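You operate a simulated robot arm through the tools that you are given. There is no shell and no other tool. Be economical: measure what you need, move in short steps, check, and stop when the job is done.

The job below is to be done with a simulated robot arm. You get a single attempt, and the scene is never put back.

## Task
Put the tin from the top of the long counter on the trolley top. Put the cylinder on the top of the long counter away on the front left of the wide bench. Switch the brake lever off. Fetch the 2000 N spring block from the wide bench and set it on top of the black 50 mm spacer there. Take the white hand pad from the wide bench and leave it on the small table. Take the 25 mm spacer on the oven side of the wide bench and put it away on the shelf under the small table. Put the loop block marked "57" from the wide bench on the blue-rimmed plate and the loop block that says "29" on top of the plain carton there. Open the debris drawer. Any order will do. Set down upright: cylinder, loop block. The brake lever goes to its stop.

It is judged by the outcome, as a careful person would: the job done as asked, and still so three seconds after it is handed in. It fails if anything else is knocked over, pushed out of place, dropped, spilled or broken.

## Robot
A 7-joint arm with a fingered hand on a trunk, on a base that drives. Base frame: it is fixed to the floor where the robot stands at the start and does not move with it; the origin is under the middle of the robot, x ahead of it, y to its left, z up; the surface under the hand at the start is at about z = 860. Readings come in mm, rad, newtons and seconds.
With the tool pointing down near the work surface it reaches from about 400 to 720 mm from the robot's upright axis, wherever it stands. Its first joint turns from -2.897 to 2.897 rad. Places, roughly: 25 mm spacer [-4500, 1750, 750]; 50 mm spacer [-4000, 1000, 1000]; blue-rimmed plate (17x13x2 cm) [-4300, 2600, 900]; brake lever [-2600, 400, 200]; cylinder [500, 1000, 1000]; debris drawer [-5200, -2300, 200]; front left of the wide bench [-3700, 1600, 900]; hand pad [-4500, 1250, 1000]; loop block [-4500, 2750, 1000]; plain carton (11x12x10 cm) [-4500, 2400, 900]; shelf under the small table [-4400, -700, 200]; small table [-4400, -700, 900]; spring block [-4000, 1000, 1000]; tin [500, 0, 1000]; trolley top [-2600, 200, 800]. Payload 3.4 kg.
The TCP is the grasp point between the finger pads, 25 mm short of the fingertips. In the tool frame z runs along the fingers and y along their closing line. The gripper opens to 88 mm. The gripper's body begins 29 mm behind the TCP. The gripper is a hand of 3 fingers: y runs from the thumb to the fingers, the wrist lies at [-13, -106, -174] in the tool frame, and closing takes about 1.5 s.
Orientation is told as [roll, pitch, yaw] about the base's x, y, z axes, in that order, counted from this pose: with the fingers straight down and the wrist toward the robot, the tool's x, y and z point along [0, 1, 0], [1, 0, 0] and [0, 0, -1] of the base frame.

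## Interface
- The arm moves only by the tool move_arm. Its argument "steps" is a list of rows, each a list of 3 entries, a list of its own where there are three numbers: the gripper command, from -1 (fully open) to 1 (shut), values between in proportion, then the shift along the base's x, y, z in m, then the turn, a rotation vector about the base's x, y, z in rad. In form: [[fingers, [dx, dy, dz], [rx, ry, rz]], ...]. A call has 1 to 12 rows; each row is the pose to reach, as a shift and turn from the pose commanded when the call began. Each row takes 0.2 s and may step no farther than 50 mm and 0.15 rad from the row before; otherwise, or with a gripper value out of range, the whole call is refused. A pose out of reach is approached as far as the arm can. The call stops where the force on the tool passes 40 N (or 10 N more than at its start, if that is more) or the arm is blocked; 0.2 s more then pass. Each finger travels about 72 mm/s and halts on what it meets, pressing with about 26 N; the grip force reading is that of the motor and also rises with nothing between the fingers. The clock runs only during rows and for 0.2 s after the last one: add rows that repeat a pose to give the fingers time. The reply holds the time, the measured pose of the TCP, the force on the tool along the base axes, the opening and the grip force, in the units named above and with some noise, with the torque about the TCP (base axes, N m) and any sound that the robot's microphone picked up.
- Cameras (640 x 400 px; columns grow to the right, rows downward): "scene" is now at [26.1, 169.3, 1489.5]; the picture's right is [0.15, -0.99, 0.00], its down [-0.61, -0.09, -0.78] and it looks along [0.78, 0.12, -0.62] (base axes); focal length 275 px, centre (320, 200). "wrist" rides on the gripper at [58, -85, -99] in the tool frame; the picture's right is [-0.67, 0.35, -0.66], its down [-0.69, -0.63, 0.37] and it looks along [-0.29, 0.69, 0.66] (tool axes); focal length 261 px, centre (320, 200). There is no depth. A picture from a camera that has moved, and an enlarged one, comes with that camera's place and axes in the base frame and with its lens.
- grab_frame(camera): a new picture of that camera. It takes no simulated time.
- raise_lower(by): slides the trunk up (or, below 0, down) by that many mm; the arm and the scene camera ride with it, the base frame stays. It gives what a move gives, with no picture.
- drive_base(legs): drives the robot by 1 to 6 legs, each [ahead, left, turn to the left] in mm, mm and rad, along the robot's own axes; the way and the turn of a leg run together, so that a leg with both is an arc; at most 1500 mm and 3.142 rad a leg. The arm and the cameras ride along, it lands a little off, and it stops where it bumps. It gives what a move gives.
- grasp_type(shape): the hand has 3 fingers and takes this shape, open, in about a second: jaw (thumb against the fingers, like two jaws); tri (thumb and two fingers); tip (a fingertip pinch); poke (one finger out to press); point (the index stretched); flat (the hand flat); cup (the hand cupped); fist (a fist). The gripper value then closes the fingers along that shape, each until it touches; the sizes above hold for jaw. It gives what a move gives, with no picture.
- pan_tilt(pan, tilt): turns the head with the scene camera to pan (to the left, within 2.705 rad either way) and tilt (down, from -0.506 to 1.204), counted from straight ahead of the robot. It gives what a move gives.
- zoom(camera, box): a new picture of the part [left, top, right, bottom] of that camera's present view, enlarged. It takes no simulated time.
- hand_in(): hands the job in; it is judged then, once.

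Work in short steps. Places have to be worked out from the pictures, the camera data and where the tool is seen: move nearer, look again, correct. Check each grasp and each placing, and mend what went wrong. You have 483 turns and 220 pictures in all, those below and enlarged ones among them. Open the gripper and draw the arm clear of the work before you hand the job in, unless the task says otherwise; then end with one line.

The tools are called after ">>>" by a JSON object that holds its "api" and its "payload". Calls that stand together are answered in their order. move_arm: Moves the arm, as the interface text tells. Its arguments: {"type":"object","properties":{"steps":{"type":"array","items":{"type":"array"}}},"required":["steps"]} The other tools are called the same way: raise_lower (by) slides the trunk up or down; grasp_type (shape) gives the hand a shape; drive_base (legs) drives the base; pan_tilt (pan, tilt) turns the head that bears the scene camera; grab_frame (camera) takes a picture; zoom (camera, box) takes an enlarged picture of a part of a camera's view; hand_in () hands the job in.

At the start:

```text
t: 0.0
tool_pos: [425.2, 191.5, 1138.0]
tcp_rot: [-0.001, 0.001, 0.0]
contact_force: [0.2, 0.1, 0.3]
wrist_torque: [-0.01, 0.01, -0.02]
opening: 87.7
gripper_force: 0.0
shape: jaw
trunk travel left (down, up): [-500.0, 90.0]
robot x, y, heading: [-0.5, 3.2, 0.002]
head pan, tilt: [0.147, 0.668]
```

scene: 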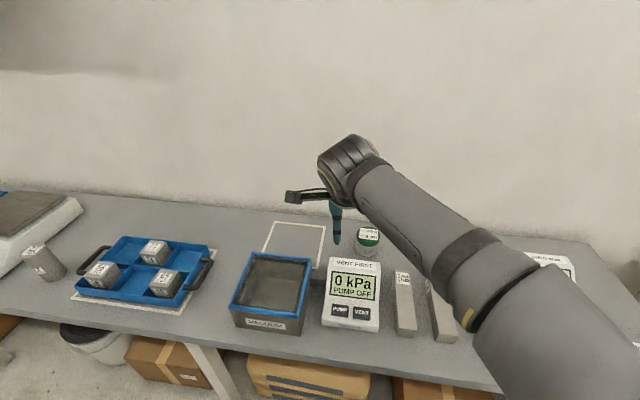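
wrist: 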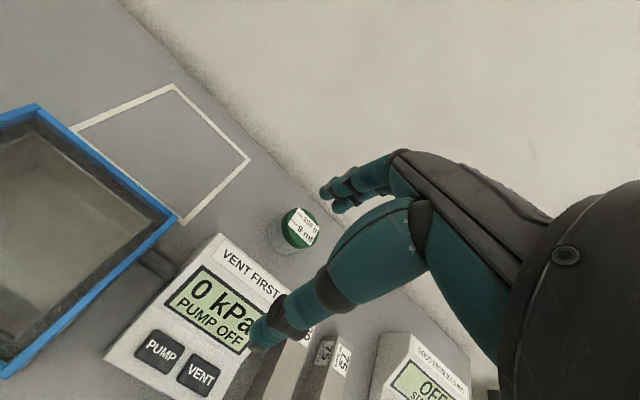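

The overview shows the long counter; the green-lided tin seems to be near (570,120) and a grey cylinder at the left. I zoom in to identify them.

>>> {"api": "zoom", "payload": {"camera": "scene", "box": [290, 200, 450, 300]}}

>>> {"api": "zoom", "payload": {"camera": "scene", "box": [0, 200, 224, 340]}}

```text
4.00 times, centred on (370, 250) of scene
camera zoom: at [26.1, 169.3, 1489.5], right [0.15, -0.99, 0.0], down [-0.61, -0.09, -0.78], along [0.78, 0.12, -0.62], focal length 1102 px, centre (120, 0)
```

zoom: 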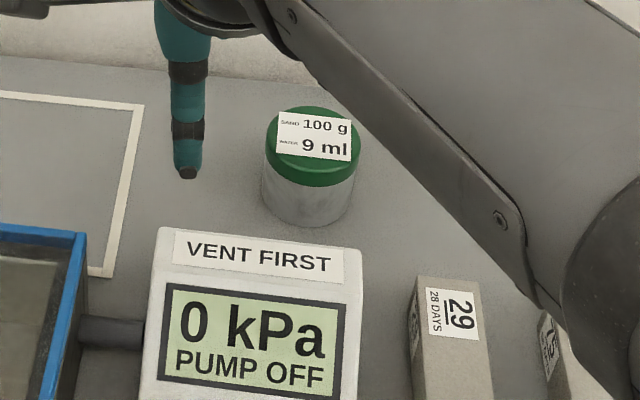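

```text
2.86 times, centred on (112, 270) of scene
camera zoom: at [26.1, 169.3, 1489.5], right [0.15, -0.99, 0.0], down [-0.61, -0.09, -0.78], along [0.78, 0.12, -0.62], focal length 787 px, centre (914, 0)
```

zoom: 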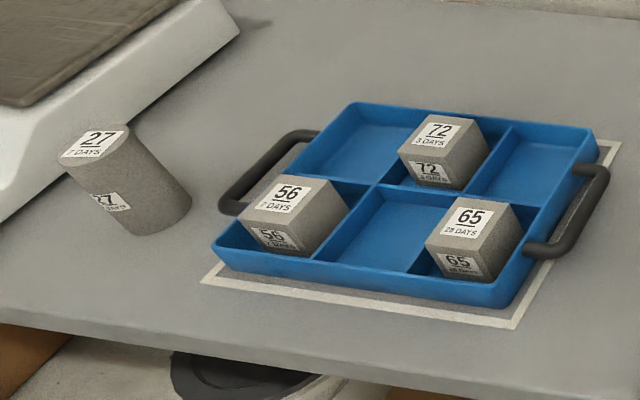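

The tin stands at about (608,117), lid top at about z=915, diameter about 66 mm. I move above it with open fingers.

>>> {"api": "move_arm", "payload": {"steps": [[-1, [0.037, -0.015, -0.02], [0, 0, 0]], [-1, [0.074, -0.03, -0.04], [0, 0, 0]], [-1, [0.11, -0.045, -0.06], [0, 0, 0]], [-1, [0.147, -0.06, -0.08], [0, 0, 0]], [-1, [0.183, -0.074, -0.11], [0, 0, 0]], [-1, [0.183, -0.074, -0.148], [0, 0, 0]], [-1, [0.183, -0.074, -0.148], [0, 0, 0]]]}}

>>> {"api": "grab_frame", "payload": {"camera": "wrist"}}

>>> {"api": "grab_frame", "payload": {"camera": "scene"}}

```text
t: 1.6
tool_pos: [606.0, 115.4, 988.3]
tcp_rot: [0.0, 0.0, 0.001]
contact_force: [0.0, -0.3, 0.1]
wrist_torque: [-0.01, -0.02, 0.01]
opening: 87.7
gripper_force: 0.1
shape: jaw
trunk travel left (down, up): [-500.0, 90.0]
robot x, y, heading: [-0.6, 1.1, -0.003]
head pan, tilt: [0.147, 0.668]
```

```text
215 pictures are left
camera wrist: at [522.8, 173.9, 1087.9], right [0.35, -0.67, 0.66], down [-0.63, -0.69, -0.37], along [0.69, -0.29, -0.66], focal length 261 px, centre (320, 200)
```

wrist: 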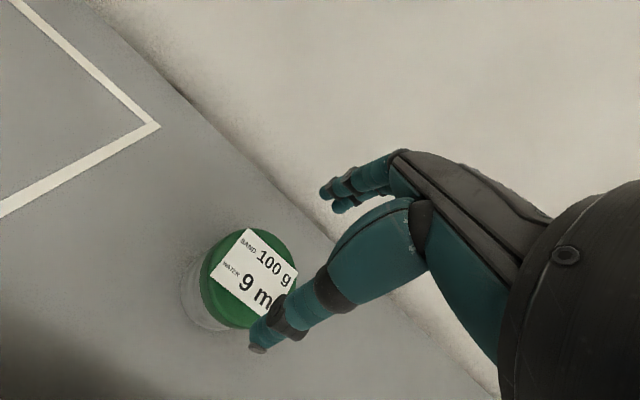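

```text
214 pictures are left
camera scene: at [26.1, 169.3, 1489.5], right [0.15, -0.99, 0.0], down [-0.61, -0.09, -0.78], along [0.78, 0.11, -0.62], focal length 275 px, centre (320, 200)
```

scene: 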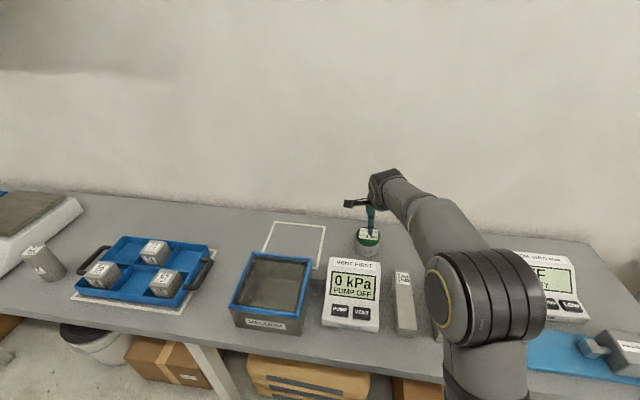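

The lid centre comes out at (603,117). I shift slightly and descend so the tips end near z=868.

>>> {"api": "move_arm", "payload": {"steps": [[-1, [-0.003, 0.002, -0.03], [0, 0, 0]], [-1, [-0.003, 0.002, -0.06], [0, 0, 0]], [-1, [-0.003, 0.002, -0.08], [0, 0, 0]], [-1, [-0.003, 0.002, -0.094], [0, 0, 0]], [-1, [-0.003, 0.002, -0.094], [0, 0, 0]]]}}

>>> {"api": "grab_frame", "payload": {"camera": "wrist"}}

```text
t: 2.8
tool_pos: [605.7, 120.3, 899.6]
tcp_rot: [0.002, -0.009, 0.0]
contact_force: [2.6, 1.8, 26.8]
wrist_torque: [0.04, 0.31, 0.0]
opening: 87.9
gripper_force: 0.1
shape: jaw
trunk travel left (down, up): [-500.0, 90.0]
robot x, y, heading: [-3.5, 1.8, -0.0]
head pan, tilt: [0.147, 0.668]
```

```text
213 pictures are left
camera wrist: at [519.8, 179.0, 999.5], right [0.34, -0.67, 0.66], down [-0.63, -0.69, -0.37], along [0.7, -0.28, -0.66], focal length 261 px, centre (320, 200)
```

wrist: 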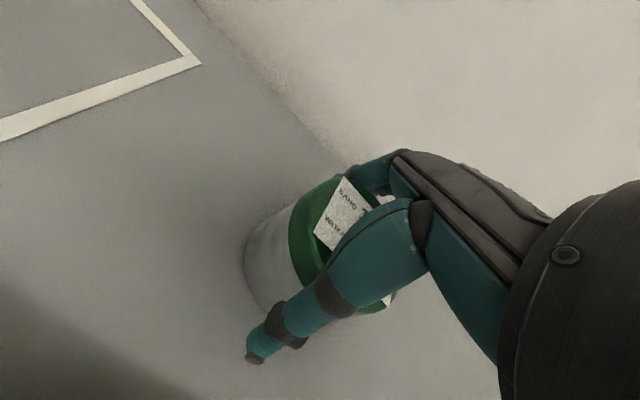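

A 27 N contact at z=900: the palm is on the lid. I back up 5 mm and close on the tin.

>>> {"api": "move_arm", "payload": {"steps": [[-1, [0, 0, 0.011], [0, 0, 0]], [0, [0, 0, 0.011], [0, 0, 0]], [1, [0, 0, 0.011], [0, 0, 0]], [1, [0, 0, 0.011], [0, 0, 0]], [1, [0, 0, 0.011], [0, 0, 0]], [1, [0, 0, 0.011], [0, 0, 0]], [1, [0, 0, 0.011], [0, 0, 0]], [1, [0, 0, 0.011], [0, 0, 0]]]}}

>>> {"api": "grab_frame", "payload": {"camera": "wrist"}}

```text
t: 4.6
tool_pos: [605.1, 119.1, 908.4]
tcp_rot: [0.0, 0.0, 0.0]
contact_force: [-0.3, -0.3, -1.6]
wrist_torque: [-0.02, -0.01, 0.01]
opening: 63.8
gripper_force: 26.1
shape: jaw
trunk travel left (down, up): [-500.0, 90.0]
robot x, y, heading: [-0.8, 0.4, -0.0]
head pan, tilt: [0.147, 0.668]
```

```text
212 pictures are left
camera wrist: at [520.3, 178.3, 1008.4], right [0.35, -0.67, 0.66], down [-0.63, -0.69, -0.37], along [0.69, -0.29, -0.66], focal length 261 px, centre (320, 200)
```

wrist: 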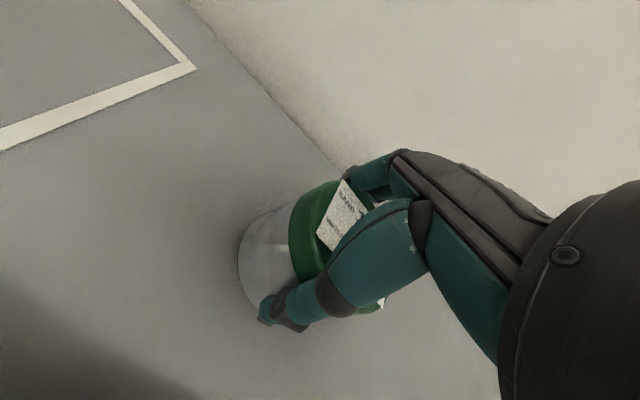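

Grip is firm at 63.8 mm. I lift and draw back, then look around for the way.

>>> {"api": "move_arm", "payload": {"steps": [[1, [0, 0, 0.05], [0, 0, 0]], [1, [0, 0, 0.1], [0, 0, 0]], [1, [-0.03, 0.01, 0.14], [0, 0, 0]], [1, [-0.07, 0.02, 0.17], [0, 0, 0]], [1, [-0.11, 0.03, 0.2], [0, 0, 0]], [1, [-0.15, 0.04, 0.22], [0, 0, 0]], [1, [-0.18, 0.05, 0.23], [0, 0, 0]], [1, [-0.18, 0.05, 0.23], [0, 0, 0]]]}}

>>> {"api": "pan_tilt", "payload": {"pan": 2.6, "tilt": 0.3}}

>>> {"api": "grab_frame", "payload": {"camera": "scene"}}

>>> {"api": "pan_tilt", "payload": {"pan": -2.5, "tilt": 0.3}}

>>> {"api": "grab_frame", "payload": {"camera": "scene"}}

```text
refused: row 3 steps farther than a row can; nothing moved
```

```text
t: 6.8
tool_pos: [604.9, 118.2, 908.7]
tcp_rot: [0.0, 0.0, -0.002]
contact_force: [0.4, -0.3, -2.1]
wrist_torque: [0.03, 0.03, 0.0]
opening: 63.7
gripper_force: 25.7
shape: jaw
trunk travel left (down, up): [-500.0, 90.0]
robot x, y, heading: [-1.3, -3.5, -0.005]
head pan, tilt: [2.601, 0.3]
```

```text
211 pictures are left
camera scene: at [-138.8, 204.8, 1522.9], right [0.52, 0.86, 0.0], down [0.25, -0.15, -0.96], along [-0.82, 0.49, -0.3], focal length 275 px, centre (320, 200)
```

scene: 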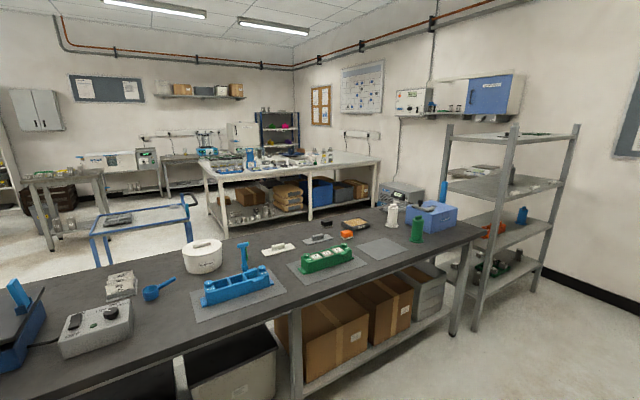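

```text
t: 10.8
tool_pos: [604.9, 119.3, 907.9]
tcp_rot: [0.001, 0.001, 0.0]
contact_force: [-0.3, -0.2, -2.1]
wrist_torque: [0.02, -0.03, 0.0]
opening: 63.7
gripper_force: 26.2
shape: jaw
trunk travel left (down, up): [-500.0, 90.0]
robot x, y, heading: [-0.7, -0.6, 0.001]
head pan, tilt: [-2.499, 0.3]
```

```text
210 pictures are left
camera scene: at [-133.6, 100.7, 1522.9], right [-0.6, 0.8, 0.0], down [0.24, 0.18, -0.96], along [-0.76, -0.57, -0.3], focal length 275 px, centre (320, 200)
```

scene: 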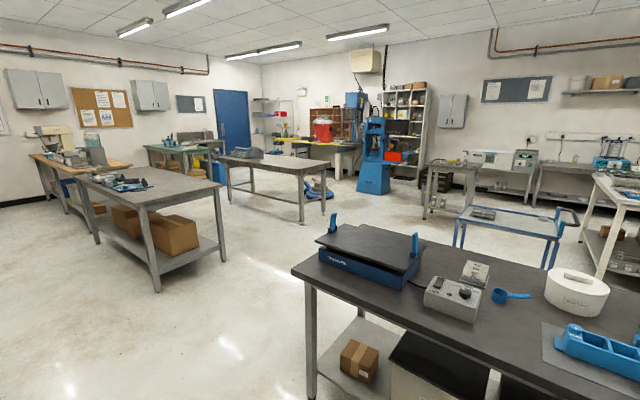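

The room has an island bench behind me (x≈-920…-1500, y≈-625…1850); the trolley lies beyond it, so I'll go round its -y end. First I lift the tin and tuck the arm.

>>> {"api": "move_arm", "payload": {"steps": [[1, [0, 0, 0.045], [0, 0, 0]], [1, [0, 0, 0.09], [0, 0, 0]], [1, [-0.02, 0.005, 0.125], [0, 0, 0]], [1, [-0.05, 0.01, 0.16], [0, 0, 0]], [1, [-0.085, 0.02, 0.19], [0, 0, 0]], [1, [-0.12, 0.03, 0.21], [0, 0, 0]], [1, [-0.16, 0.04, 0.225], [0, 0, 0]], [1, [-0.18, 0.05, 0.23], [0, 0, 0]], [1, [-0.18, 0.05, 0.23], [0, 0, 0]]]}}

>>> {"api": "drive_base", "payload": {"legs": [[-350, 0, 0], [0, -1150, 0]]}}

>>> {"api": "pan_tilt", "payload": {"pan": -2.6, "tilt": 0.4}}

>>> {"api": "grab_frame", "payload": {"camera": "scene"}}

>>> {"api": "grab_frame", "payload": {"camera": "wrist"}}

```text
t: 12.8
tool_pos: [424.8, 169.2, 1136.5]
tcp_rot: [0.001, 0.0, 0.0]
contact_force: [-0.5, 0.2, -1.0]
wrist_torque: [-0.04, 0.05, 0.0]
opening: 63.6
gripper_force: 25.6
shape: jaw
trunk travel left (down, up): [-500.0, 90.0]
robot x, y, heading: [-3.2, -2.9, 0.001]
head pan, tilt: [-2.499, 0.3]
```

```text
t: 20.6
tool_pos: [66.8, -979.9, 1137.1]
tcp_rot: [0.0, 0.001, -0.005]
contact_force: [0.2, -0.7, -1.6]
wrist_torque: [0.03, 0.02, 0.0]
opening: 63.9
gripper_force: 26.2
shape: jaw
trunk travel left (down, up): [-500.0, 90.0]
robot x, y, heading: [-361.7, -1145.9, -0.007]
head pan, tilt: [-2.499, 0.3]
```

```text
t: 21.2
tool_pos: [67.3, -978.9, 1136.9]
tcp_rot: [-0.001, 0.0, -0.005]
contact_force: [-0.7, 0.3, -2.1]
wrist_torque: [0.04, -0.01, -0.01]
opening: 63.8
gripper_force: 25.8
shape: jaw
trunk travel left (down, up): [-500.0, 90.0]
robot x, y, heading: [-360.3, -1146.9, -0.008]
head pan, tilt: [-2.601, 0.4]
```

```text
209 pictures are left
camera scene: at [-497.2, -1036.7, 1513.7], right [-0.51, 0.86, 0.0], down [0.33, 0.2, -0.92], along [-0.79, -0.47, -0.39], focal length 275 px, centre (320, 200)
```

scene: 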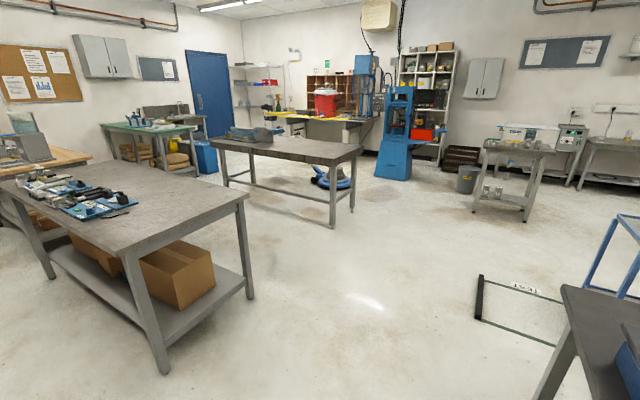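

```text
208 pictures are left
camera wrist: at [-16.8, -920.1, 1236.9], right [0.35, -0.67, 0.66], down [-0.63, -0.68, -0.37], along [0.69, -0.29, -0.66], focal length 261 px, centre (320, 200)
```

wrist: 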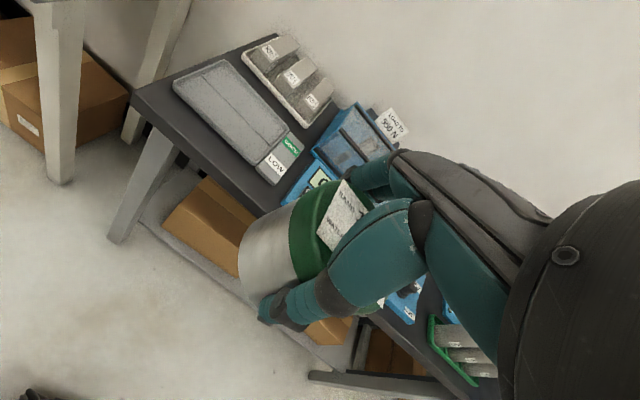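

There's a marking or frame on the floor near the trolley; I zoom in on it.

>>> {"api": "zoom", "payload": {"camera": "scene", "box": [440, 200, 640, 400]}}

```text
2.00 times, centred on (540, 300) of scene
camera zoom: at [-497.2, -1036.7, 1513.7], right [-0.51, 0.86, 0.0], down [0.33, 0.2, -0.92], along [-0.79, -0.47, -0.39], focal length 551 px, centre (-120, 0)
```

zoom: 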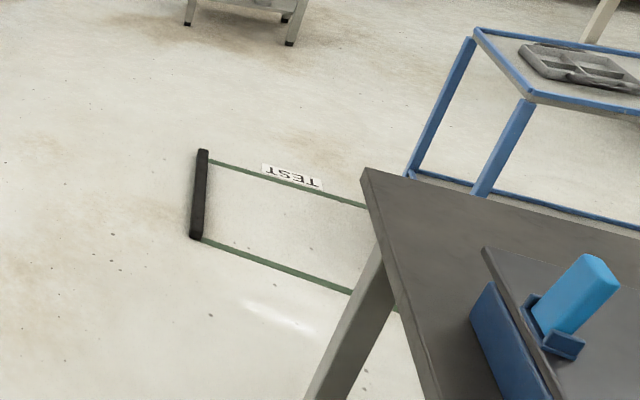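

The green lane with its stop bar at y≈-829 shows I should not stand south of the trolley. I'll drive to the gap and face the trolley's south-east corner.

>>> {"api": "drive_base", "payload": {"legs": [[-1250, -50, 0], [0, 0, -2.0], [0, 0, -1.92]]}}

>>> {"api": "pan_tilt", "payload": {"pan": 0.0, "tilt": 0.6}}

>>> {"api": "grab_frame", "payload": {"camera": "scene"}}

```text
t: 37.2
tool_pos: [-2028.9, -974.7, 1136.3]
tcp_rot: [0.001, -0.002, 2.28]
contact_force: [-0.1, 1.2, -1.7]
wrist_torque: [-0.01, 0.0, -0.02]
opening: 63.0
gripper_force: 26.2
shape: jaw
trunk travel left (down, up): [-500.0, 90.0]
robot x, y, heading: [-1625.3, -1187.1, 2.284]
head pan, tilt: [-2.601, 0.4]
```

```text
t: 39.5
tool_pos: [-2028.9, -974.5, 1136.6]
tcp_rot: [0.001, 0.001, 2.281]
contact_force: [0.0, -0.4, -2.6]
wrist_torque: [0.03, 0.01, 0.02]
opening: 63.5
gripper_force: 26.0
shape: jaw
trunk travel left (down, up): [-500.0, 90.0]
robot x, y, heading: [-1622.3, -1189.5, 2.289]
head pan, tilt: [0.0, 0.6]
```

```text
206 pictures are left
camera scene: at [-1760.7, -1269.9, 1495.4], right [0.76, 0.65, 0.0], down [0.37, -0.43, -0.83], along [-0.54, 0.63, -0.56], focal length 275 px, centre (320, 200)
```

scene: 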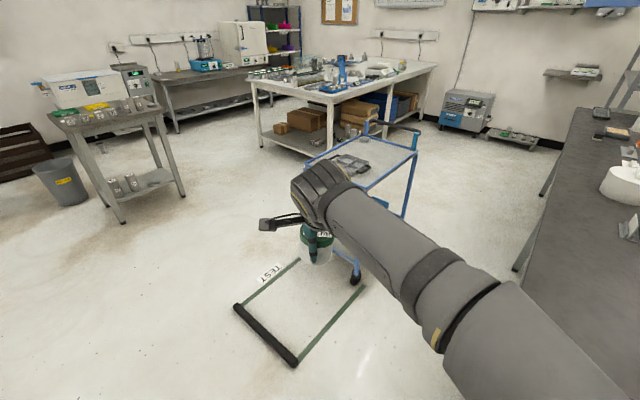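

I can see the trolley top with a grey tray; the near corner is around (-2360,-210). I drive up beside it.

>>> {"api": "drive_base", "payload": {"legs": [[797, -287, 0.26]]}}

>>> {"api": "pan_tilt", "payload": {"pan": 0.1, "tilt": 0.75}}

>>> {"api": "grab_frame", "payload": {"camera": "scene"}}

>>> {"api": "grab_frame", "payload": {"camera": "wrist"}}

```text
t: 44.0
tool_pos: [-2469.0, -341.4, 1136.7]
tcp_rot: [0.0, 0.0, 2.539]
contact_force: [0.7, -0.4, -2.1]
wrist_torque: [-0.01, 0.03, 0.03]
opening: 63.0
gripper_force: 26.0
shape: jaw
trunk travel left (down, up): [-500.0, 90.0]
robot x, y, heading: [-2023.3, -441.7, 2.541]
head pan, tilt: [0.0, 0.6]
```

```text
t: 44.7
tool_pos: [-2468.0, -341.7, 1137.4]
tcp_rot: [-0.001, 0.001, 2.539]
contact_force: [0.0, -0.2, -0.5]
wrist_torque: [0.0, 0.01, -0.02]
opening: 63.0
gripper_force: 26.0
shape: jaw
trunk travel left (down, up): [-500.0, 90.0]
robot x, y, heading: [-2025.9, -445.3, 2.535]
head pan, tilt: [0.099, 0.75]
```

```text
205 pictures are left
camera scene: at [-2134.2, -569.0, 1482.6], right [0.48, 0.88, 0.0], down [0.6, -0.33, -0.73], along [-0.64, 0.35, -0.68], focal length 275 px, centre (320, 200)
```

scene: 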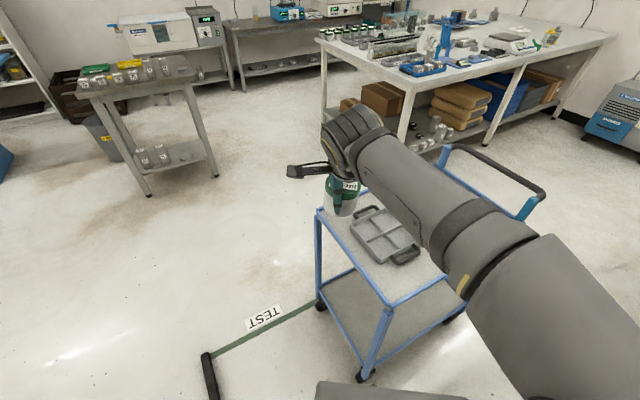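

```text
204 pictures are left
camera wrist: at [-2430.8, -435.9, 1236.9], right [0.09, 0.75, 0.66], down [0.91, 0.21, -0.37], along [-0.41, 0.63, -0.66], focal length 261 px, centre (320, 200)
```

wrist: 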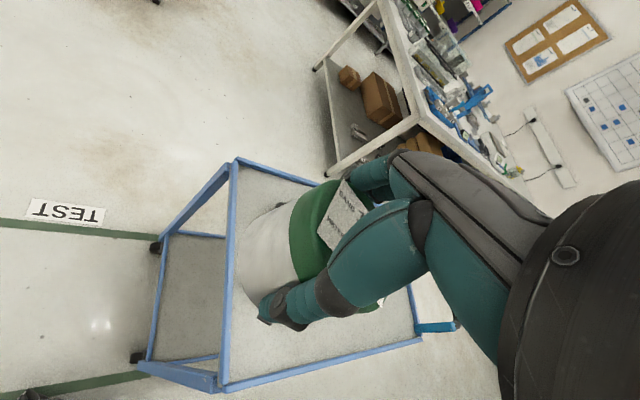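

The tray occupies the front of the trolley top (y −163…−50), so I'll use the clear part beyond it. I drive a bit further along the trolley.

>>> {"api": "drive_base", "payload": {"legs": [[115, -279, 0], [0, 0, 0.15]]}}

>>> {"api": "pan_tilt", "payload": {"pan": -0.5, "tilt": 0.75}}

>>> {"api": "grab_frame", "payload": {"camera": "scene"}}

>>> {"api": "pan_tilt", "payload": {"pan": 0.6, "tilt": 0.9}}

>>> {"api": "grab_frame", "payload": {"camera": "scene"}}

```text
t: 47.4
tool_pos: [-2414.2, -115.6, 1137.9]
tcp_rot: [0.0, 0.0, 2.684]
contact_force: [-0.9, -0.3, -1.4]
wrist_torque: [0.0, 0.02, 0.02]
opening: 62.9
gripper_force: 26.1
shape: jaw
trunk travel left (down, up): [-500.0, 90.0]
robot x, y, heading: [-1959.1, -154.6, 2.684]
head pan, tilt: [0.099, 0.75]
```

```text
t: 48.4
tool_pos: [-2414.0, -115.8, 1136.3]
tcp_rot: [0.0, 0.0, 2.684]
contact_force: [-0.1, 0.0, -0.9]
wrist_torque: [-0.01, 0.0, 0.01]
opening: 63.0
gripper_force: 25.9
shape: jaw
trunk travel left (down, up): [-500.0, 90.0]
robot x, y, heading: [-1958.2, -153.5, 2.681]
head pan, tilt: [-0.499, 0.75]
```

```text
203 pictures are left
camera scene: at [-2020.6, -254.3, 1482.5], right [0.82, 0.58, 0.0], down [0.39, -0.56, -0.73], along [-0.42, 0.6, -0.68], focal length 275 px, centre (320, 200)
```

scene: 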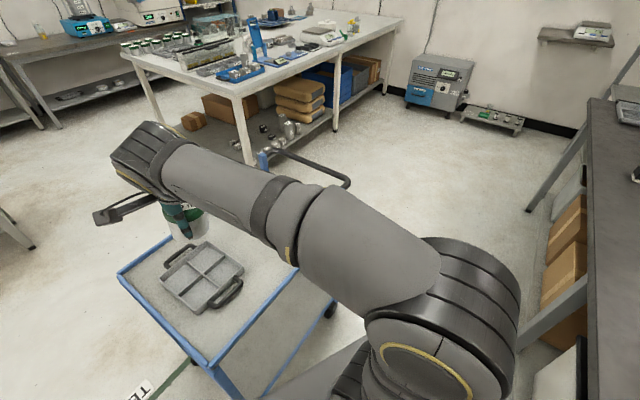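

```text
t: 49.7
tool_pos: [-2413.8, -115.6, 1136.3]
tcp_rot: [0.0, 0.002, 2.685]
contact_force: [0.2, 0.2, -1.4]
wrist_torque: [0.0, -0.02, -0.01]
opening: 62.8
gripper_force: 26.1
shape: jaw
trunk travel left (down, up): [-500.0, 90.0]
robot x, y, heading: [-1958.5, -153.6, 2.688]
head pan, tilt: [0.6, 0.901]
```

```text
202 pictures are left
camera scene: at [-2047.5, -332.7, 1470.6], right [-0.14, 0.99, 0.0], down [0.78, 0.11, -0.62], along [-0.61, -0.09, -0.78], focal length 275 px, centre (320, 200)
```

scene: 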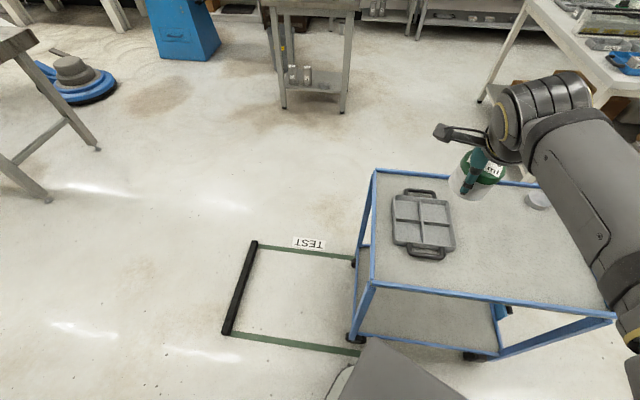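

The free area is x −2380…−2700, y 0…310 with a small disc at the far corner. I take the tin above (-2470,130) and lower it partway.

>>> {"api": "move_arm", "payload": {"steps": [[1, [-0.01, 0.045, 0], [0, 0, 0]], [1, [-0.02, 0.09, -0.01], [0, 0, 0]], [1, [-0.03, 0.135, -0.02], [0, 0, 0]], [1, [-0.04, 0.18, -0.03], [0, 0, 0]], [1, [-0.05, 0.22, -0.05], [0, 0, 0]], [1, [-0.056, 0.246, -0.085], [0, 0, 0]], [1, [-0.056, 0.246, -0.13], [0, 0, 0]], [1, [-0.056, 0.246, -0.175], [0, 0, 0]], [1, [-0.056, 0.246, -0.21], [0, 0, 0]], [1, [-0.056, 0.246, -0.24], [0, 0, 0]], [1, [-0.056, 0.246, -0.24], [0, 0, 0]]]}}

>>> {"api": "grab_frame", "payload": {"camera": "scene"}}

>>> {"api": "grab_frame", "payload": {"camera": "wrist"}}

```text
t: 52.1
tool_pos: [-2469.7, 131.0, 896.1]
tcp_rot: [0.0, 0.0, 2.685]
contact_force: [1.3, 0.1, -1.8]
wrist_torque: [-0.03, 0.01, -0.01]
opening: 62.9
gripper_force: 26.3
shape: jaw
trunk travel left (down, up): [-500.0, 90.0]
robot x, y, heading: [-1958.5, -151.5, 2.68]
head pan, tilt: [0.6, 0.901]
```

```text
201 pictures are left
camera scene: at [-2047.6, -332.6, 1470.6], right [-0.14, 0.99, 0.0], down [0.78, 0.11, -0.62], along [-0.61, -0.09, -0.78], focal length 275 px, centre (320, 200)
```

scene: 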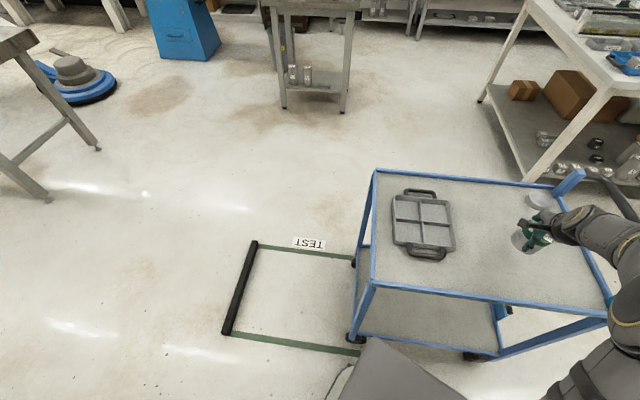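

```text
200 pictures are left
camera wrist: at [-2418.4, 42.1, 996.6], right [-0.02, 0.75, 0.66], down [0.87, 0.34, -0.37], along [-0.5, 0.56, -0.66], focal length 261 px, centre (320, 200)
```

wrist: 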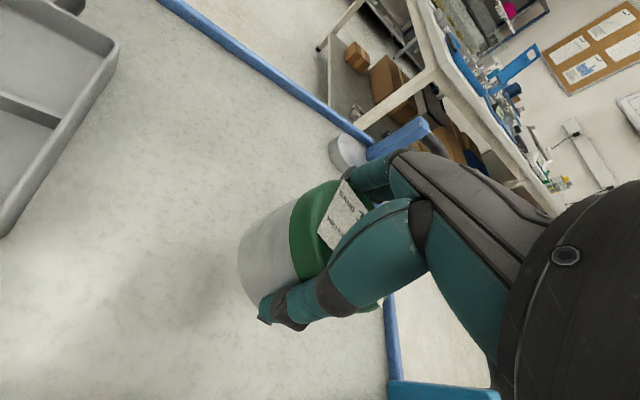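

All clear beneath. I lower in small steps until contact.

>>> {"api": "move_arm", "payload": {"steps": [[1, [0, 0, -0.015], [0, 0, 0]], [1, [0, 0, -0.025], [0, 0, 0]], [1, [0, 0, -0.032], [0, 0, 0]], [1, [0, 0, -0.038], [0, 0, 0]], [1, [0, 0, -0.044], [0, 0, 0]], [1, [0, 0, -0.05], [0, 0, 0]], [1, [0, 0, -0.054], [0, 0, 0]], [1, [0, 0, -0.058], [0, 0, 0]]]}}

```text
t: 53.9
tool_pos: [-2471.2, 129.6, 838.0]
tcp_rot: [0.001, -0.001, 2.684]
contact_force: [0.1, 0.6, -1.5]
wrist_torque: [0.01, 0.01, 0.03]
opening: 62.7
gripper_force: 26.4
shape: jaw
trunk travel left (down, up): [-500.0, 90.0]
robot x, y, heading: [-1955.8, -154.0, 2.682]
head pan, tilt: [0.6, 0.901]
```

>>> {"api": "grab_frame", "payload": {"camera": "wrist"}}

```text
199 pictures are left
camera wrist: at [-2419.2, 42.1, 938.7], right [-0.02, 0.76, 0.66], down [0.87, 0.34, -0.37], along [-0.5, 0.56, -0.66], focal length 261 px, centre (320, 200)
```

wrist: 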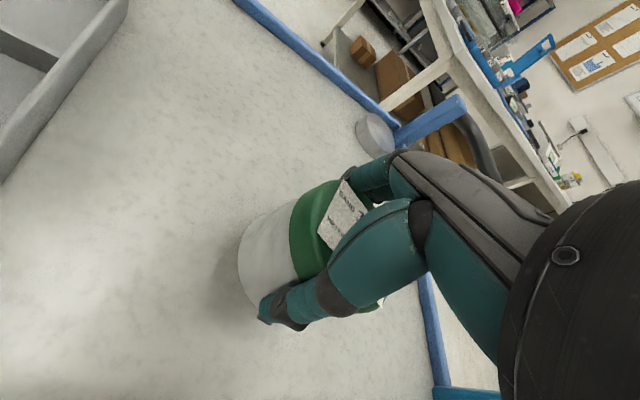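

Still a little above the surface; I keep lowering gently.

>>> {"api": "move_arm", "payload": {"steps": [[1, [0, 0, -0.005], [0, 0, 0]], [1, [0, 0, -0.01], [0, 0, 0]], [1, [0, 0, -0.014], [0, 0, 0]], [1, [0, 0, -0.018], [0, 0, 0]], [1, [0, 0, -0.022], [0, 0, 0]], [1, [0, 0, -0.026], [0, 0, 0]]]}}

```text
t: 55.3
tool_pos: [-2470.6, 130.3, 813.0]
tcp_rot: [0.002, 0.002, 2.683]
contact_force: [-0.8, 1.2, -2.4]
wrist_torque: [-0.02, -0.02, 0.01]
opening: 62.8
gripper_force: 25.6
shape: jaw
trunk travel left (down, up): [-500.0, 90.0]
robot x, y, heading: [-1954.9, -153.0, 2.685]
head pan, tilt: [0.6, 0.901]
```

>>> {"api": "move_arm", "payload": {"steps": [[1, [0, 0, -0.005], [0, 0, 0]], [1, [0, 0, -0.01], [0, 0, 0]], [1, [0, 0, -0.014], [0, 0, 0]], [1, [0, 0, -0.018], [0, 0, 0]], [1, [0, 0, -0.022], [0, 0, 0]]]}}

>>> {"api": "grab_frame", "payload": {"camera": "wrist"}}

```text
t: 56.4
tool_pos: [-2472.6, 131.8, 800.1]
tcp_rot: [-0.001, -0.021, 2.685]
contact_force: [2.4, -2.3, 21.6]
wrist_torque: [0.57, 0.34, -0.05]
opening: 60.6
gripper_force: 26.3
shape: jaw
trunk travel left (down, up): [-500.0, 90.0]
robot x, y, heading: [-1957.2, -151.5, 2.685]
head pan, tilt: [0.6, 0.901]
stopped in row 5: the force on the tool passed its limit at 44 N (the readings are from after the stop); the commanded pose is now the measured one
```

```text
198 pictures are left
camera wrist: at [-2419.5, 42.3, 899.4], right [0.0, 0.75, 0.66], down [0.86, 0.34, -0.38], along [-0.51, 0.57, -0.65], focal length 261 px, centre (320, 200)
```

wrist: 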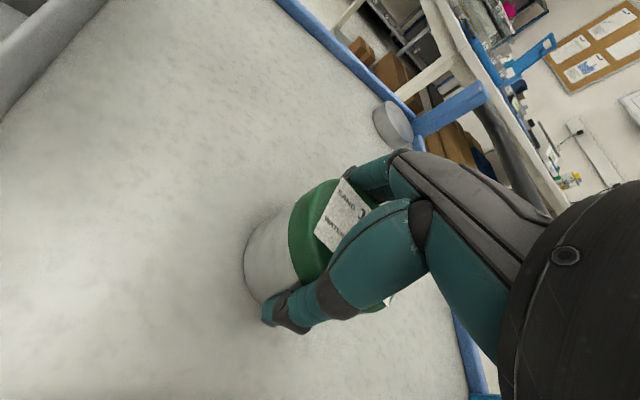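

Contact: the trolley top is at about z=754. I relieve the press a bit, open, and draw up.

>>> {"api": "move_arm", "payload": {"steps": [[1, [0, 0, 0.002], [0, 0, 0]], [-0.5, [0, 0, 0.002], [0, 0, 0]], [-1, [0, 0, 0.002], [0, 0, 0]], [-1, [0, 0, 0.002], [0, 0, 0]], [-1, [0, 0, 0.002], [0, 0, 0]], [-1, [0, 0, 0.03], [0, 0, 0]], [-1, [0, 0, 0.07], [0, 0, 0]], [-1, [0, 0, 0.12], [0, 0, 0]]]}}

>>> {"api": "grab_frame", "payload": {"camera": "wrist"}}

```text
t: 58.2
tool_pos: [-2469.3, 131.0, 918.1]
tcp_rot: [0.0, -0.009, 2.684]
contact_force: [0.0, -0.5, -0.6]
wrist_torque: [0.0, -0.03, 0.0]
opening: 88.0
gripper_force: 0.0
shape: jaw
trunk travel left (down, up): [-500.0, 90.0]
robot x, y, heading: [-1958.1, -157.6, 2.683]
head pan, tilt: [0.6, 0.901]
```

```text
197 pictures are left
camera wrist: at [-2417.0, 42.4, 1017.6], right [-0.01, 0.75, 0.66], down [0.86, 0.34, -0.37], along [-0.5, 0.57, -0.65], focal length 261 px, centre (320, 200)
```

wrist: 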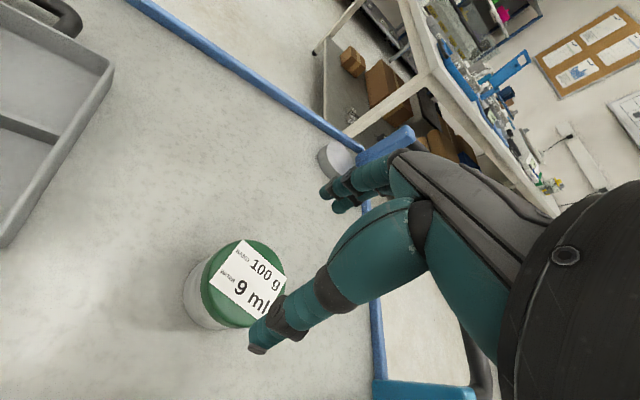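

The tin stands well on the trolley. I raise and tuck the arm, and look toward the handle end and the wide bench.

>>> {"api": "move_arm", "payload": {"steps": [[-1, [0, 0, 0.05], [0, 0, 0]], [-1, [0, 0, 0.1], [0, 0, 0]], [-1, [0.02, -0.01, 0.14], [0, 0, 0]], [-1, [0.05, -0.03, 0.17], [0, 0, 0]], [-1, [0.08, -0.045, 0.2], [0, 0, 0]], [-1, [0.115, -0.06, 0.22], [0, 0, 0]], [-1, [0.143, -0.077, 0.22], [0, 0, 0]], [-1, [0.143, -0.077, 0.22], [0, 0, 0]]]}}

>>> {"api": "drive_base", "payload": {"legs": [[0, 0, 0.457], [0, -1000, 0]]}}

>>> {"api": "pan_tilt", "payload": {"pan": 0.35, "tilt": 0.7}}

>>> {"api": "grab_frame", "payload": {"camera": "scene"}}

>>> {"api": "pan_tilt", "payload": {"pan": -0.3, "tilt": 0.3}}

>>> {"api": "grab_frame", "payload": {"camera": "scene"}}

```text
t: 60.0
tool_pos: [-2332.2, 53.3, 1137.3]
tcp_rot: [0.001, -0.011, 2.684]
contact_force: [-0.6, -0.4, 1.1]
wrist_torque: [0.03, 0.03, -0.01]
opening: 87.9
gripper_force: 0.1
shape: jaw
trunk travel left (down, up): [-500.0, 90.0]
robot x, y, heading: [-1957.6, -151.7, 2.685]
head pan, tilt: [0.6, 0.901]
```

```text
t: 66.5
tool_pos: [-2381.2, 856.6, 1136.5]
tcp_rot: [0.0, -0.01, -3.143]
contact_force: [0.1, 0.3, 0.4]
wrist_torque: [-0.03, 0.01, -0.01]
opening: 88.1
gripper_force: 0.0
shape: jaw
trunk travel left (down, up): [-500.0, 90.0]
robot x, y, heading: [-1953.5, 835.9, -3.141]
head pan, tilt: [0.6, 0.901]
```

```text
t: 67.2
tool_pos: [-2380.7, 856.5, 1136.3]
tcp_rot: [0.002, -0.01, -3.141]
contact_force: [1.2, -0.5, 0.0]
wrist_torque: [0.01, -0.01, 0.02]
opening: 88.0
gripper_force: 0.0
shape: jaw
trunk travel left (down, up): [-500.0, 90.0]
robot x, y, heading: [-1956.6, 835.3, -3.139]
head pan, tilt: [0.351, 0.7]
```

```text
196 pictures are left
camera scene: at [-1972.8, 647.9, 1486.7], right [-0.34, 0.94, 0.0], down [0.6, 0.22, -0.76], along [-0.72, -0.26, -0.64], focal length 275 px, centre (320, 200)
```

scene: 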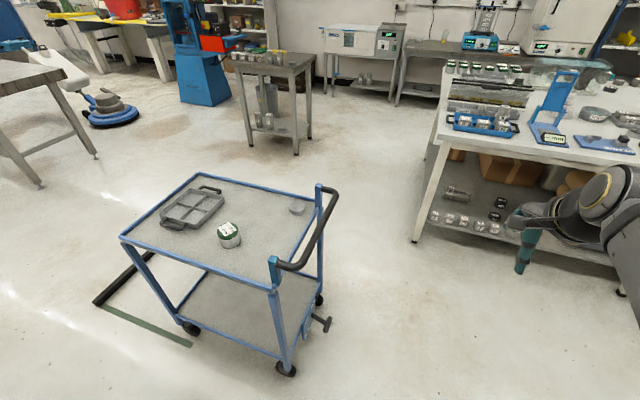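

```text
t: 68.3
tool_pos: [-2381.5, 856.0, 1136.7]
tcp_rot: [0.0, -0.01, -3.142]
contact_force: [0.5, -0.7, -0.2]
wrist_torque: [0.0, 0.0, 0.02]
opening: 87.8
gripper_force: 0.1
shape: jaw
trunk travel left (down, up): [-500.0, 90.0]
robot x, y, heading: [-1955.3, 836.7, -3.139]
head pan, tilt: [-0.3, 0.3]
```

```text
195 pictures are left
camera scene: at [-1982.3, 704.6, 1522.9], right [0.29, 0.96, 0.0], down [0.28, -0.09, -0.96], along [-0.91, 0.28, -0.3], focal length 275 px, centre (320, 200)
```

scene: 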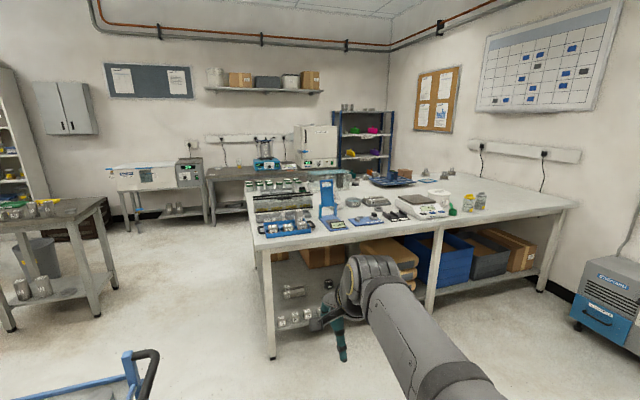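

Zoom on the brake lever and, with the head turned, on the wide bench things.

>>> {"api": "zoom", "payload": {"camera": "scene", "box": [240, 150, 400, 250]}}

>>> {"api": "zoom", "payload": {"camera": "scene", "box": [360, 150, 520, 250]}}

>>> {"api": "pan_tilt", "payload": {"pan": 0.35, "tilt": 0.9}}

>>> {"api": "zoom", "payload": {"camera": "scene", "box": [220, 110, 380, 330]}}

```text
4.00 times, centred on (320, 200) of scene
camera zoom: at [-1982.3, 704.6, 1522.9], right [0.29, 0.96, 0.0], down [0.28, -0.09, -0.96], along [-0.91, 0.28, -0.3], focal length 1102 px, centre (320, 200)
```

zoom: 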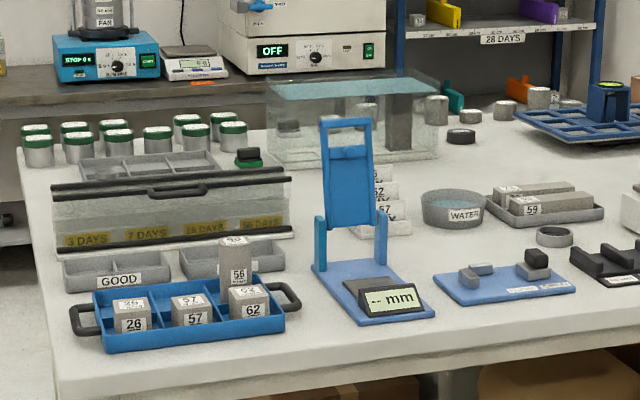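

```text
4.00 times, centred on (440, 200) of scene
camera zoom: at [-1982.3, 704.6, 1522.9], right [0.29, 0.96, 0.0], down [0.28, -0.09, -0.96], along [-0.91, 0.28, -0.3], focal length 1102 px, centre (-160, 200)
```

zoom: 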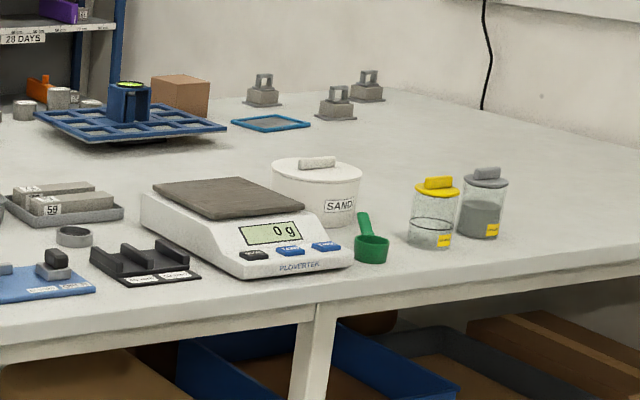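

```text
t: 69.3
tool_pos: [-2381.4, 855.5, 1136.3]
tcp_rot: [-0.001, -0.01, -3.14]
contact_force: [0.7, 0.6, -0.4]
wrist_torque: [-0.05, 0.0, -0.02]
opening: 88.0
gripper_force: 0.1
shape: jaw
trunk travel left (down, up): [-500.0, 90.0]
robot x, y, heading: [-1955.6, 836.7, -3.146]
head pan, tilt: [0.351, 0.901]
```

```text
1.82 times, centred on (300, 220) of scene
camera zoom: at [-1964.1, 651.2, 1470.7], right [-0.34, 0.94, 0.0], down [0.74, 0.27, -0.62], along [-0.58, -0.21, -0.78], focal length 501 px, centre (356, 164)
```

zoom: 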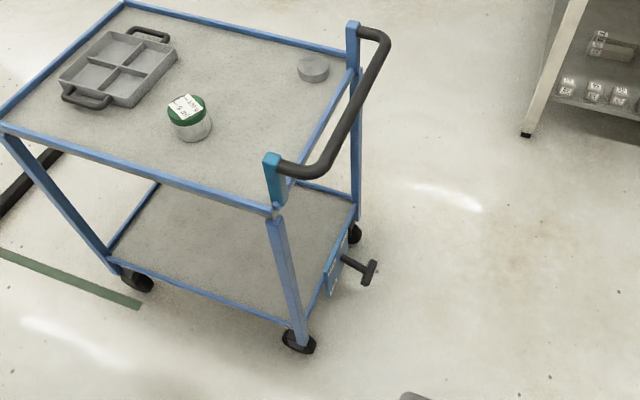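

The brake lever is a T-bar on the trolley's handle end, on a blue labelled plate. I drive to stand off that end facing it to read it.

>>> {"api": "drive_base", "payload": {"legs": [[580, -330, 0], [0, 0, 1.571]]}}

>>> {"api": "pan_tilt", "payload": {"pan": 0.0, "tilt": 0.9}}

>>> {"api": "grab_frame", "payload": {"camera": "scene"}}

```text
t: 76.9
tool_pos: [-2551.3, 739.1, 1136.6]
tcp_rot: [0.0, -0.011, -1.535]
contact_force: [-0.1, -1.3, 0.1]
wrist_torque: [-0.03, -0.02, 0.02]
opening: 87.9
gripper_force: 0.1
shape: jaw
trunk travel left (down, up): [-500.0, 90.0]
robot x, y, heading: [-2544.9, 1170.1, -1.537]
head pan, tilt: [0.351, 0.901]
```

```text
t: 77.8
tool_pos: [-2550.2, 739.0, 1137.1]
tcp_rot: [-0.001, -0.012, -1.537]
contact_force: [-0.1, -0.2, 0.0]
wrist_torque: [0.04, -0.04, 0.0]
opening: 88.1
gripper_force: 0.1
shape: jaw
trunk travel left (down, up): [-500.0, 90.0]
robot x, y, heading: [-2544.0, 1164.6, -1.535]
head pan, tilt: [0.0, 0.901]
```

```text
191 pictures are left
camera scene: at [-2385.8, 1155.0, 1470.6], right [-1.0, -0.04, 0.0], down [-0.03, 0.78, -0.62], along [0.02, -0.62, -0.78], focal length 275 px, centre (320, 200)
```

scene: 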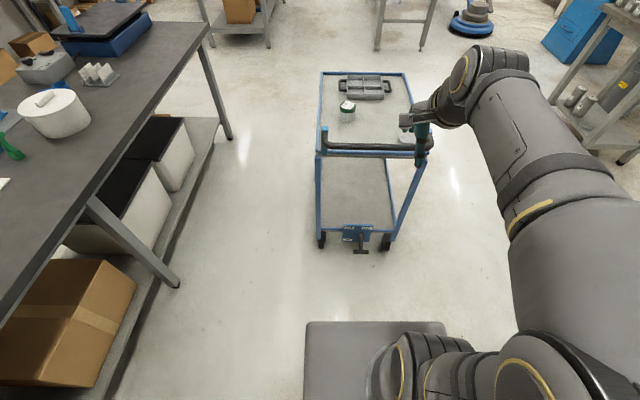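

>>> {"api": "zoom", "payload": {"camera": "scene", "box": [312, 208, 408, 268]}}

```text
6.67 times, centred on (360, 238) of scene
camera zoom: at [-2385.8, 1155.0, 1470.6], right [-1.0, -0.04, 0.0], down [-0.03, 0.78, -0.62], along [0.02, -0.62, -0.78], focal length 1836 px, centre (53, -53)
```

zoom: 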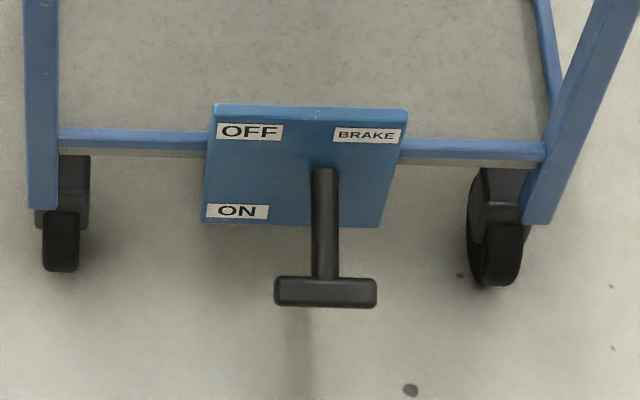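

The plate reads OFF up, ON down; the T-lever droops at ON: root about (-2582,370,195), T about (-2582,460,160). I'll grip its rod sideways and lift it; first move nearer and lower the trunk.

>>> {"api": "drive_base", "payload": {"legs": [[150, 0, 0]]}}

>>> {"api": "raise_lower", "payload": {"by": -400}}

>>> {"api": "pan_tilt", "payload": {"pan": 0.0, "tilt": 1.0}}

>>> {"api": "grab_frame", "payload": {"camera": "scene"}}

>>> {"api": "grab_frame", "payload": {"camera": "wrist"}}

```text
t: 79.1
tool_pos: [-2545.3, 589.4, 1137.0]
tcp_rot: [0.0, -0.011, -1.537]
contact_force: [0.3, -0.3, -0.9]
wrist_torque: [0.03, -0.02, 0.0]
opening: 87.8
gripper_force: 0.1
shape: jaw
trunk travel left (down, up): [-500.0, 90.0]
robot x, y, heading: [-2541.7, 1013.8, -1.534]
head pan, tilt: [0.0, 0.901]
```

```text
t: 83.0
tool_pos: [-2545.4, 588.1, 737.2]
tcp_rot: [0.001, -0.01, -1.537]
contact_force: [0.2, -0.1, 0.1]
wrist_torque: [0.07, 0.01, -0.01]
opening: 88.1
gripper_force: 0.0
shape: jaw
trunk travel left (down, up): [-100.0, 490.0]
robot x, y, heading: [-2536.3, 1017.8, -1.534]
head pan, tilt: [0.0, 0.901]
```

```text
t: 83.6
tool_pos: [-2545.1, 588.1, 736.6]
tcp_rot: [-0.001, -0.011, -1.537]
contact_force: [0.5, 0.4, 0.6]
wrist_torque: [-0.01, -0.01, 0.01]
opening: 87.7
gripper_force: 0.0
shape: jaw
trunk travel left (down, up): [-100.0, 490.0]
robot x, y, heading: [-2543.4, 1021.0, -1.534]
head pan, tilt: [0.0, 1.0]
```

```text
189 pictures are left
camera scene: at [-2380.9, 1010.7, 1063.4], right [-1.0, -0.03, 0.0], down [-0.03, 0.84, -0.54], along [0.02, -0.54, -0.84], focal length 275 px, centre (320, 200)
```

scene: 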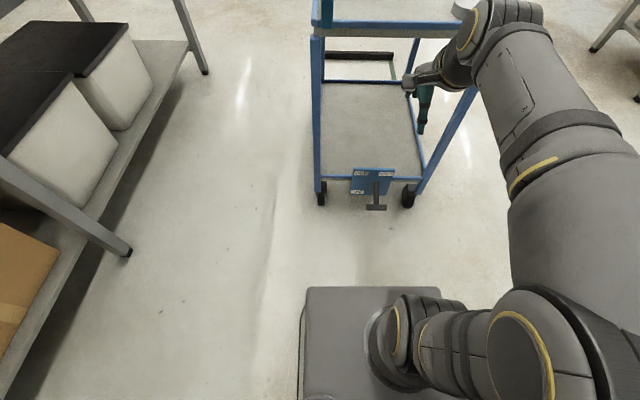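

```text
188 pictures are left
camera wrist: at [-2489.5, 677.9, 836.4], right [-0.66, -0.36, 0.66], down [-0.71, 0.6, -0.37], along [-0.26, -0.71, -0.65], focal length 261 px, centre (320, 200)
```

wrist: 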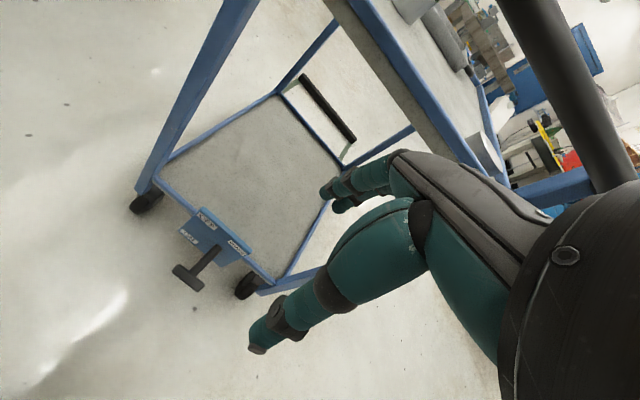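

I zoom both cameras on the lever for triangulation.

>>> {"api": "zoom", "payload": {"camera": "scene", "box": [336, 160, 416, 210]}}

>>> {"api": "zoom", "payload": {"camera": "wrist", "box": [120, 180, 280, 300]}}

```text
8.00 times, centred on (376, 185) of scene
camera zoom: at [-2380.9, 1010.7, 1063.4], right [-1.0, -0.03, 0.0], down [-0.03, 0.84, -0.54], along [0.02, -0.54, -0.84], focal length 2203 px, centre (-128, 320)
```

zoom: 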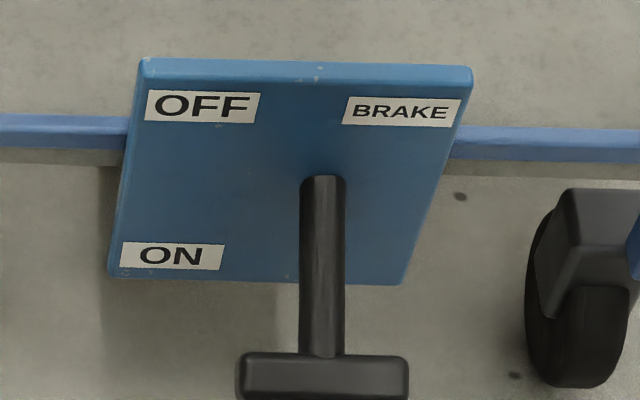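

```text
3.33 times, centred on (200, 240) of wrist
camera zoom: at [-2489.5, 677.9, 836.4], right [-0.66, -0.36, 0.66], down [-0.71, 0.6, -0.37], along [-0.26, -0.71, -0.65], focal length 869 px, centre (720, 67)
```

zoom: 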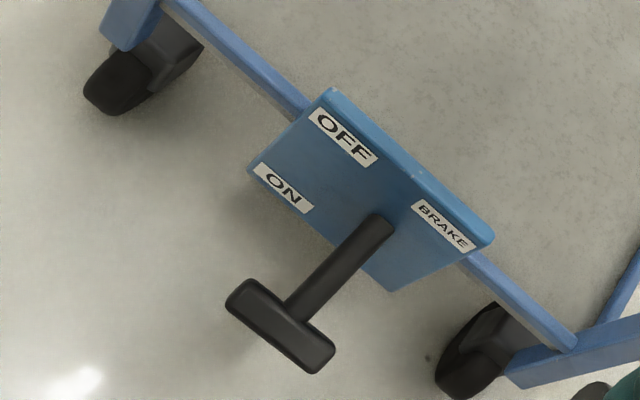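

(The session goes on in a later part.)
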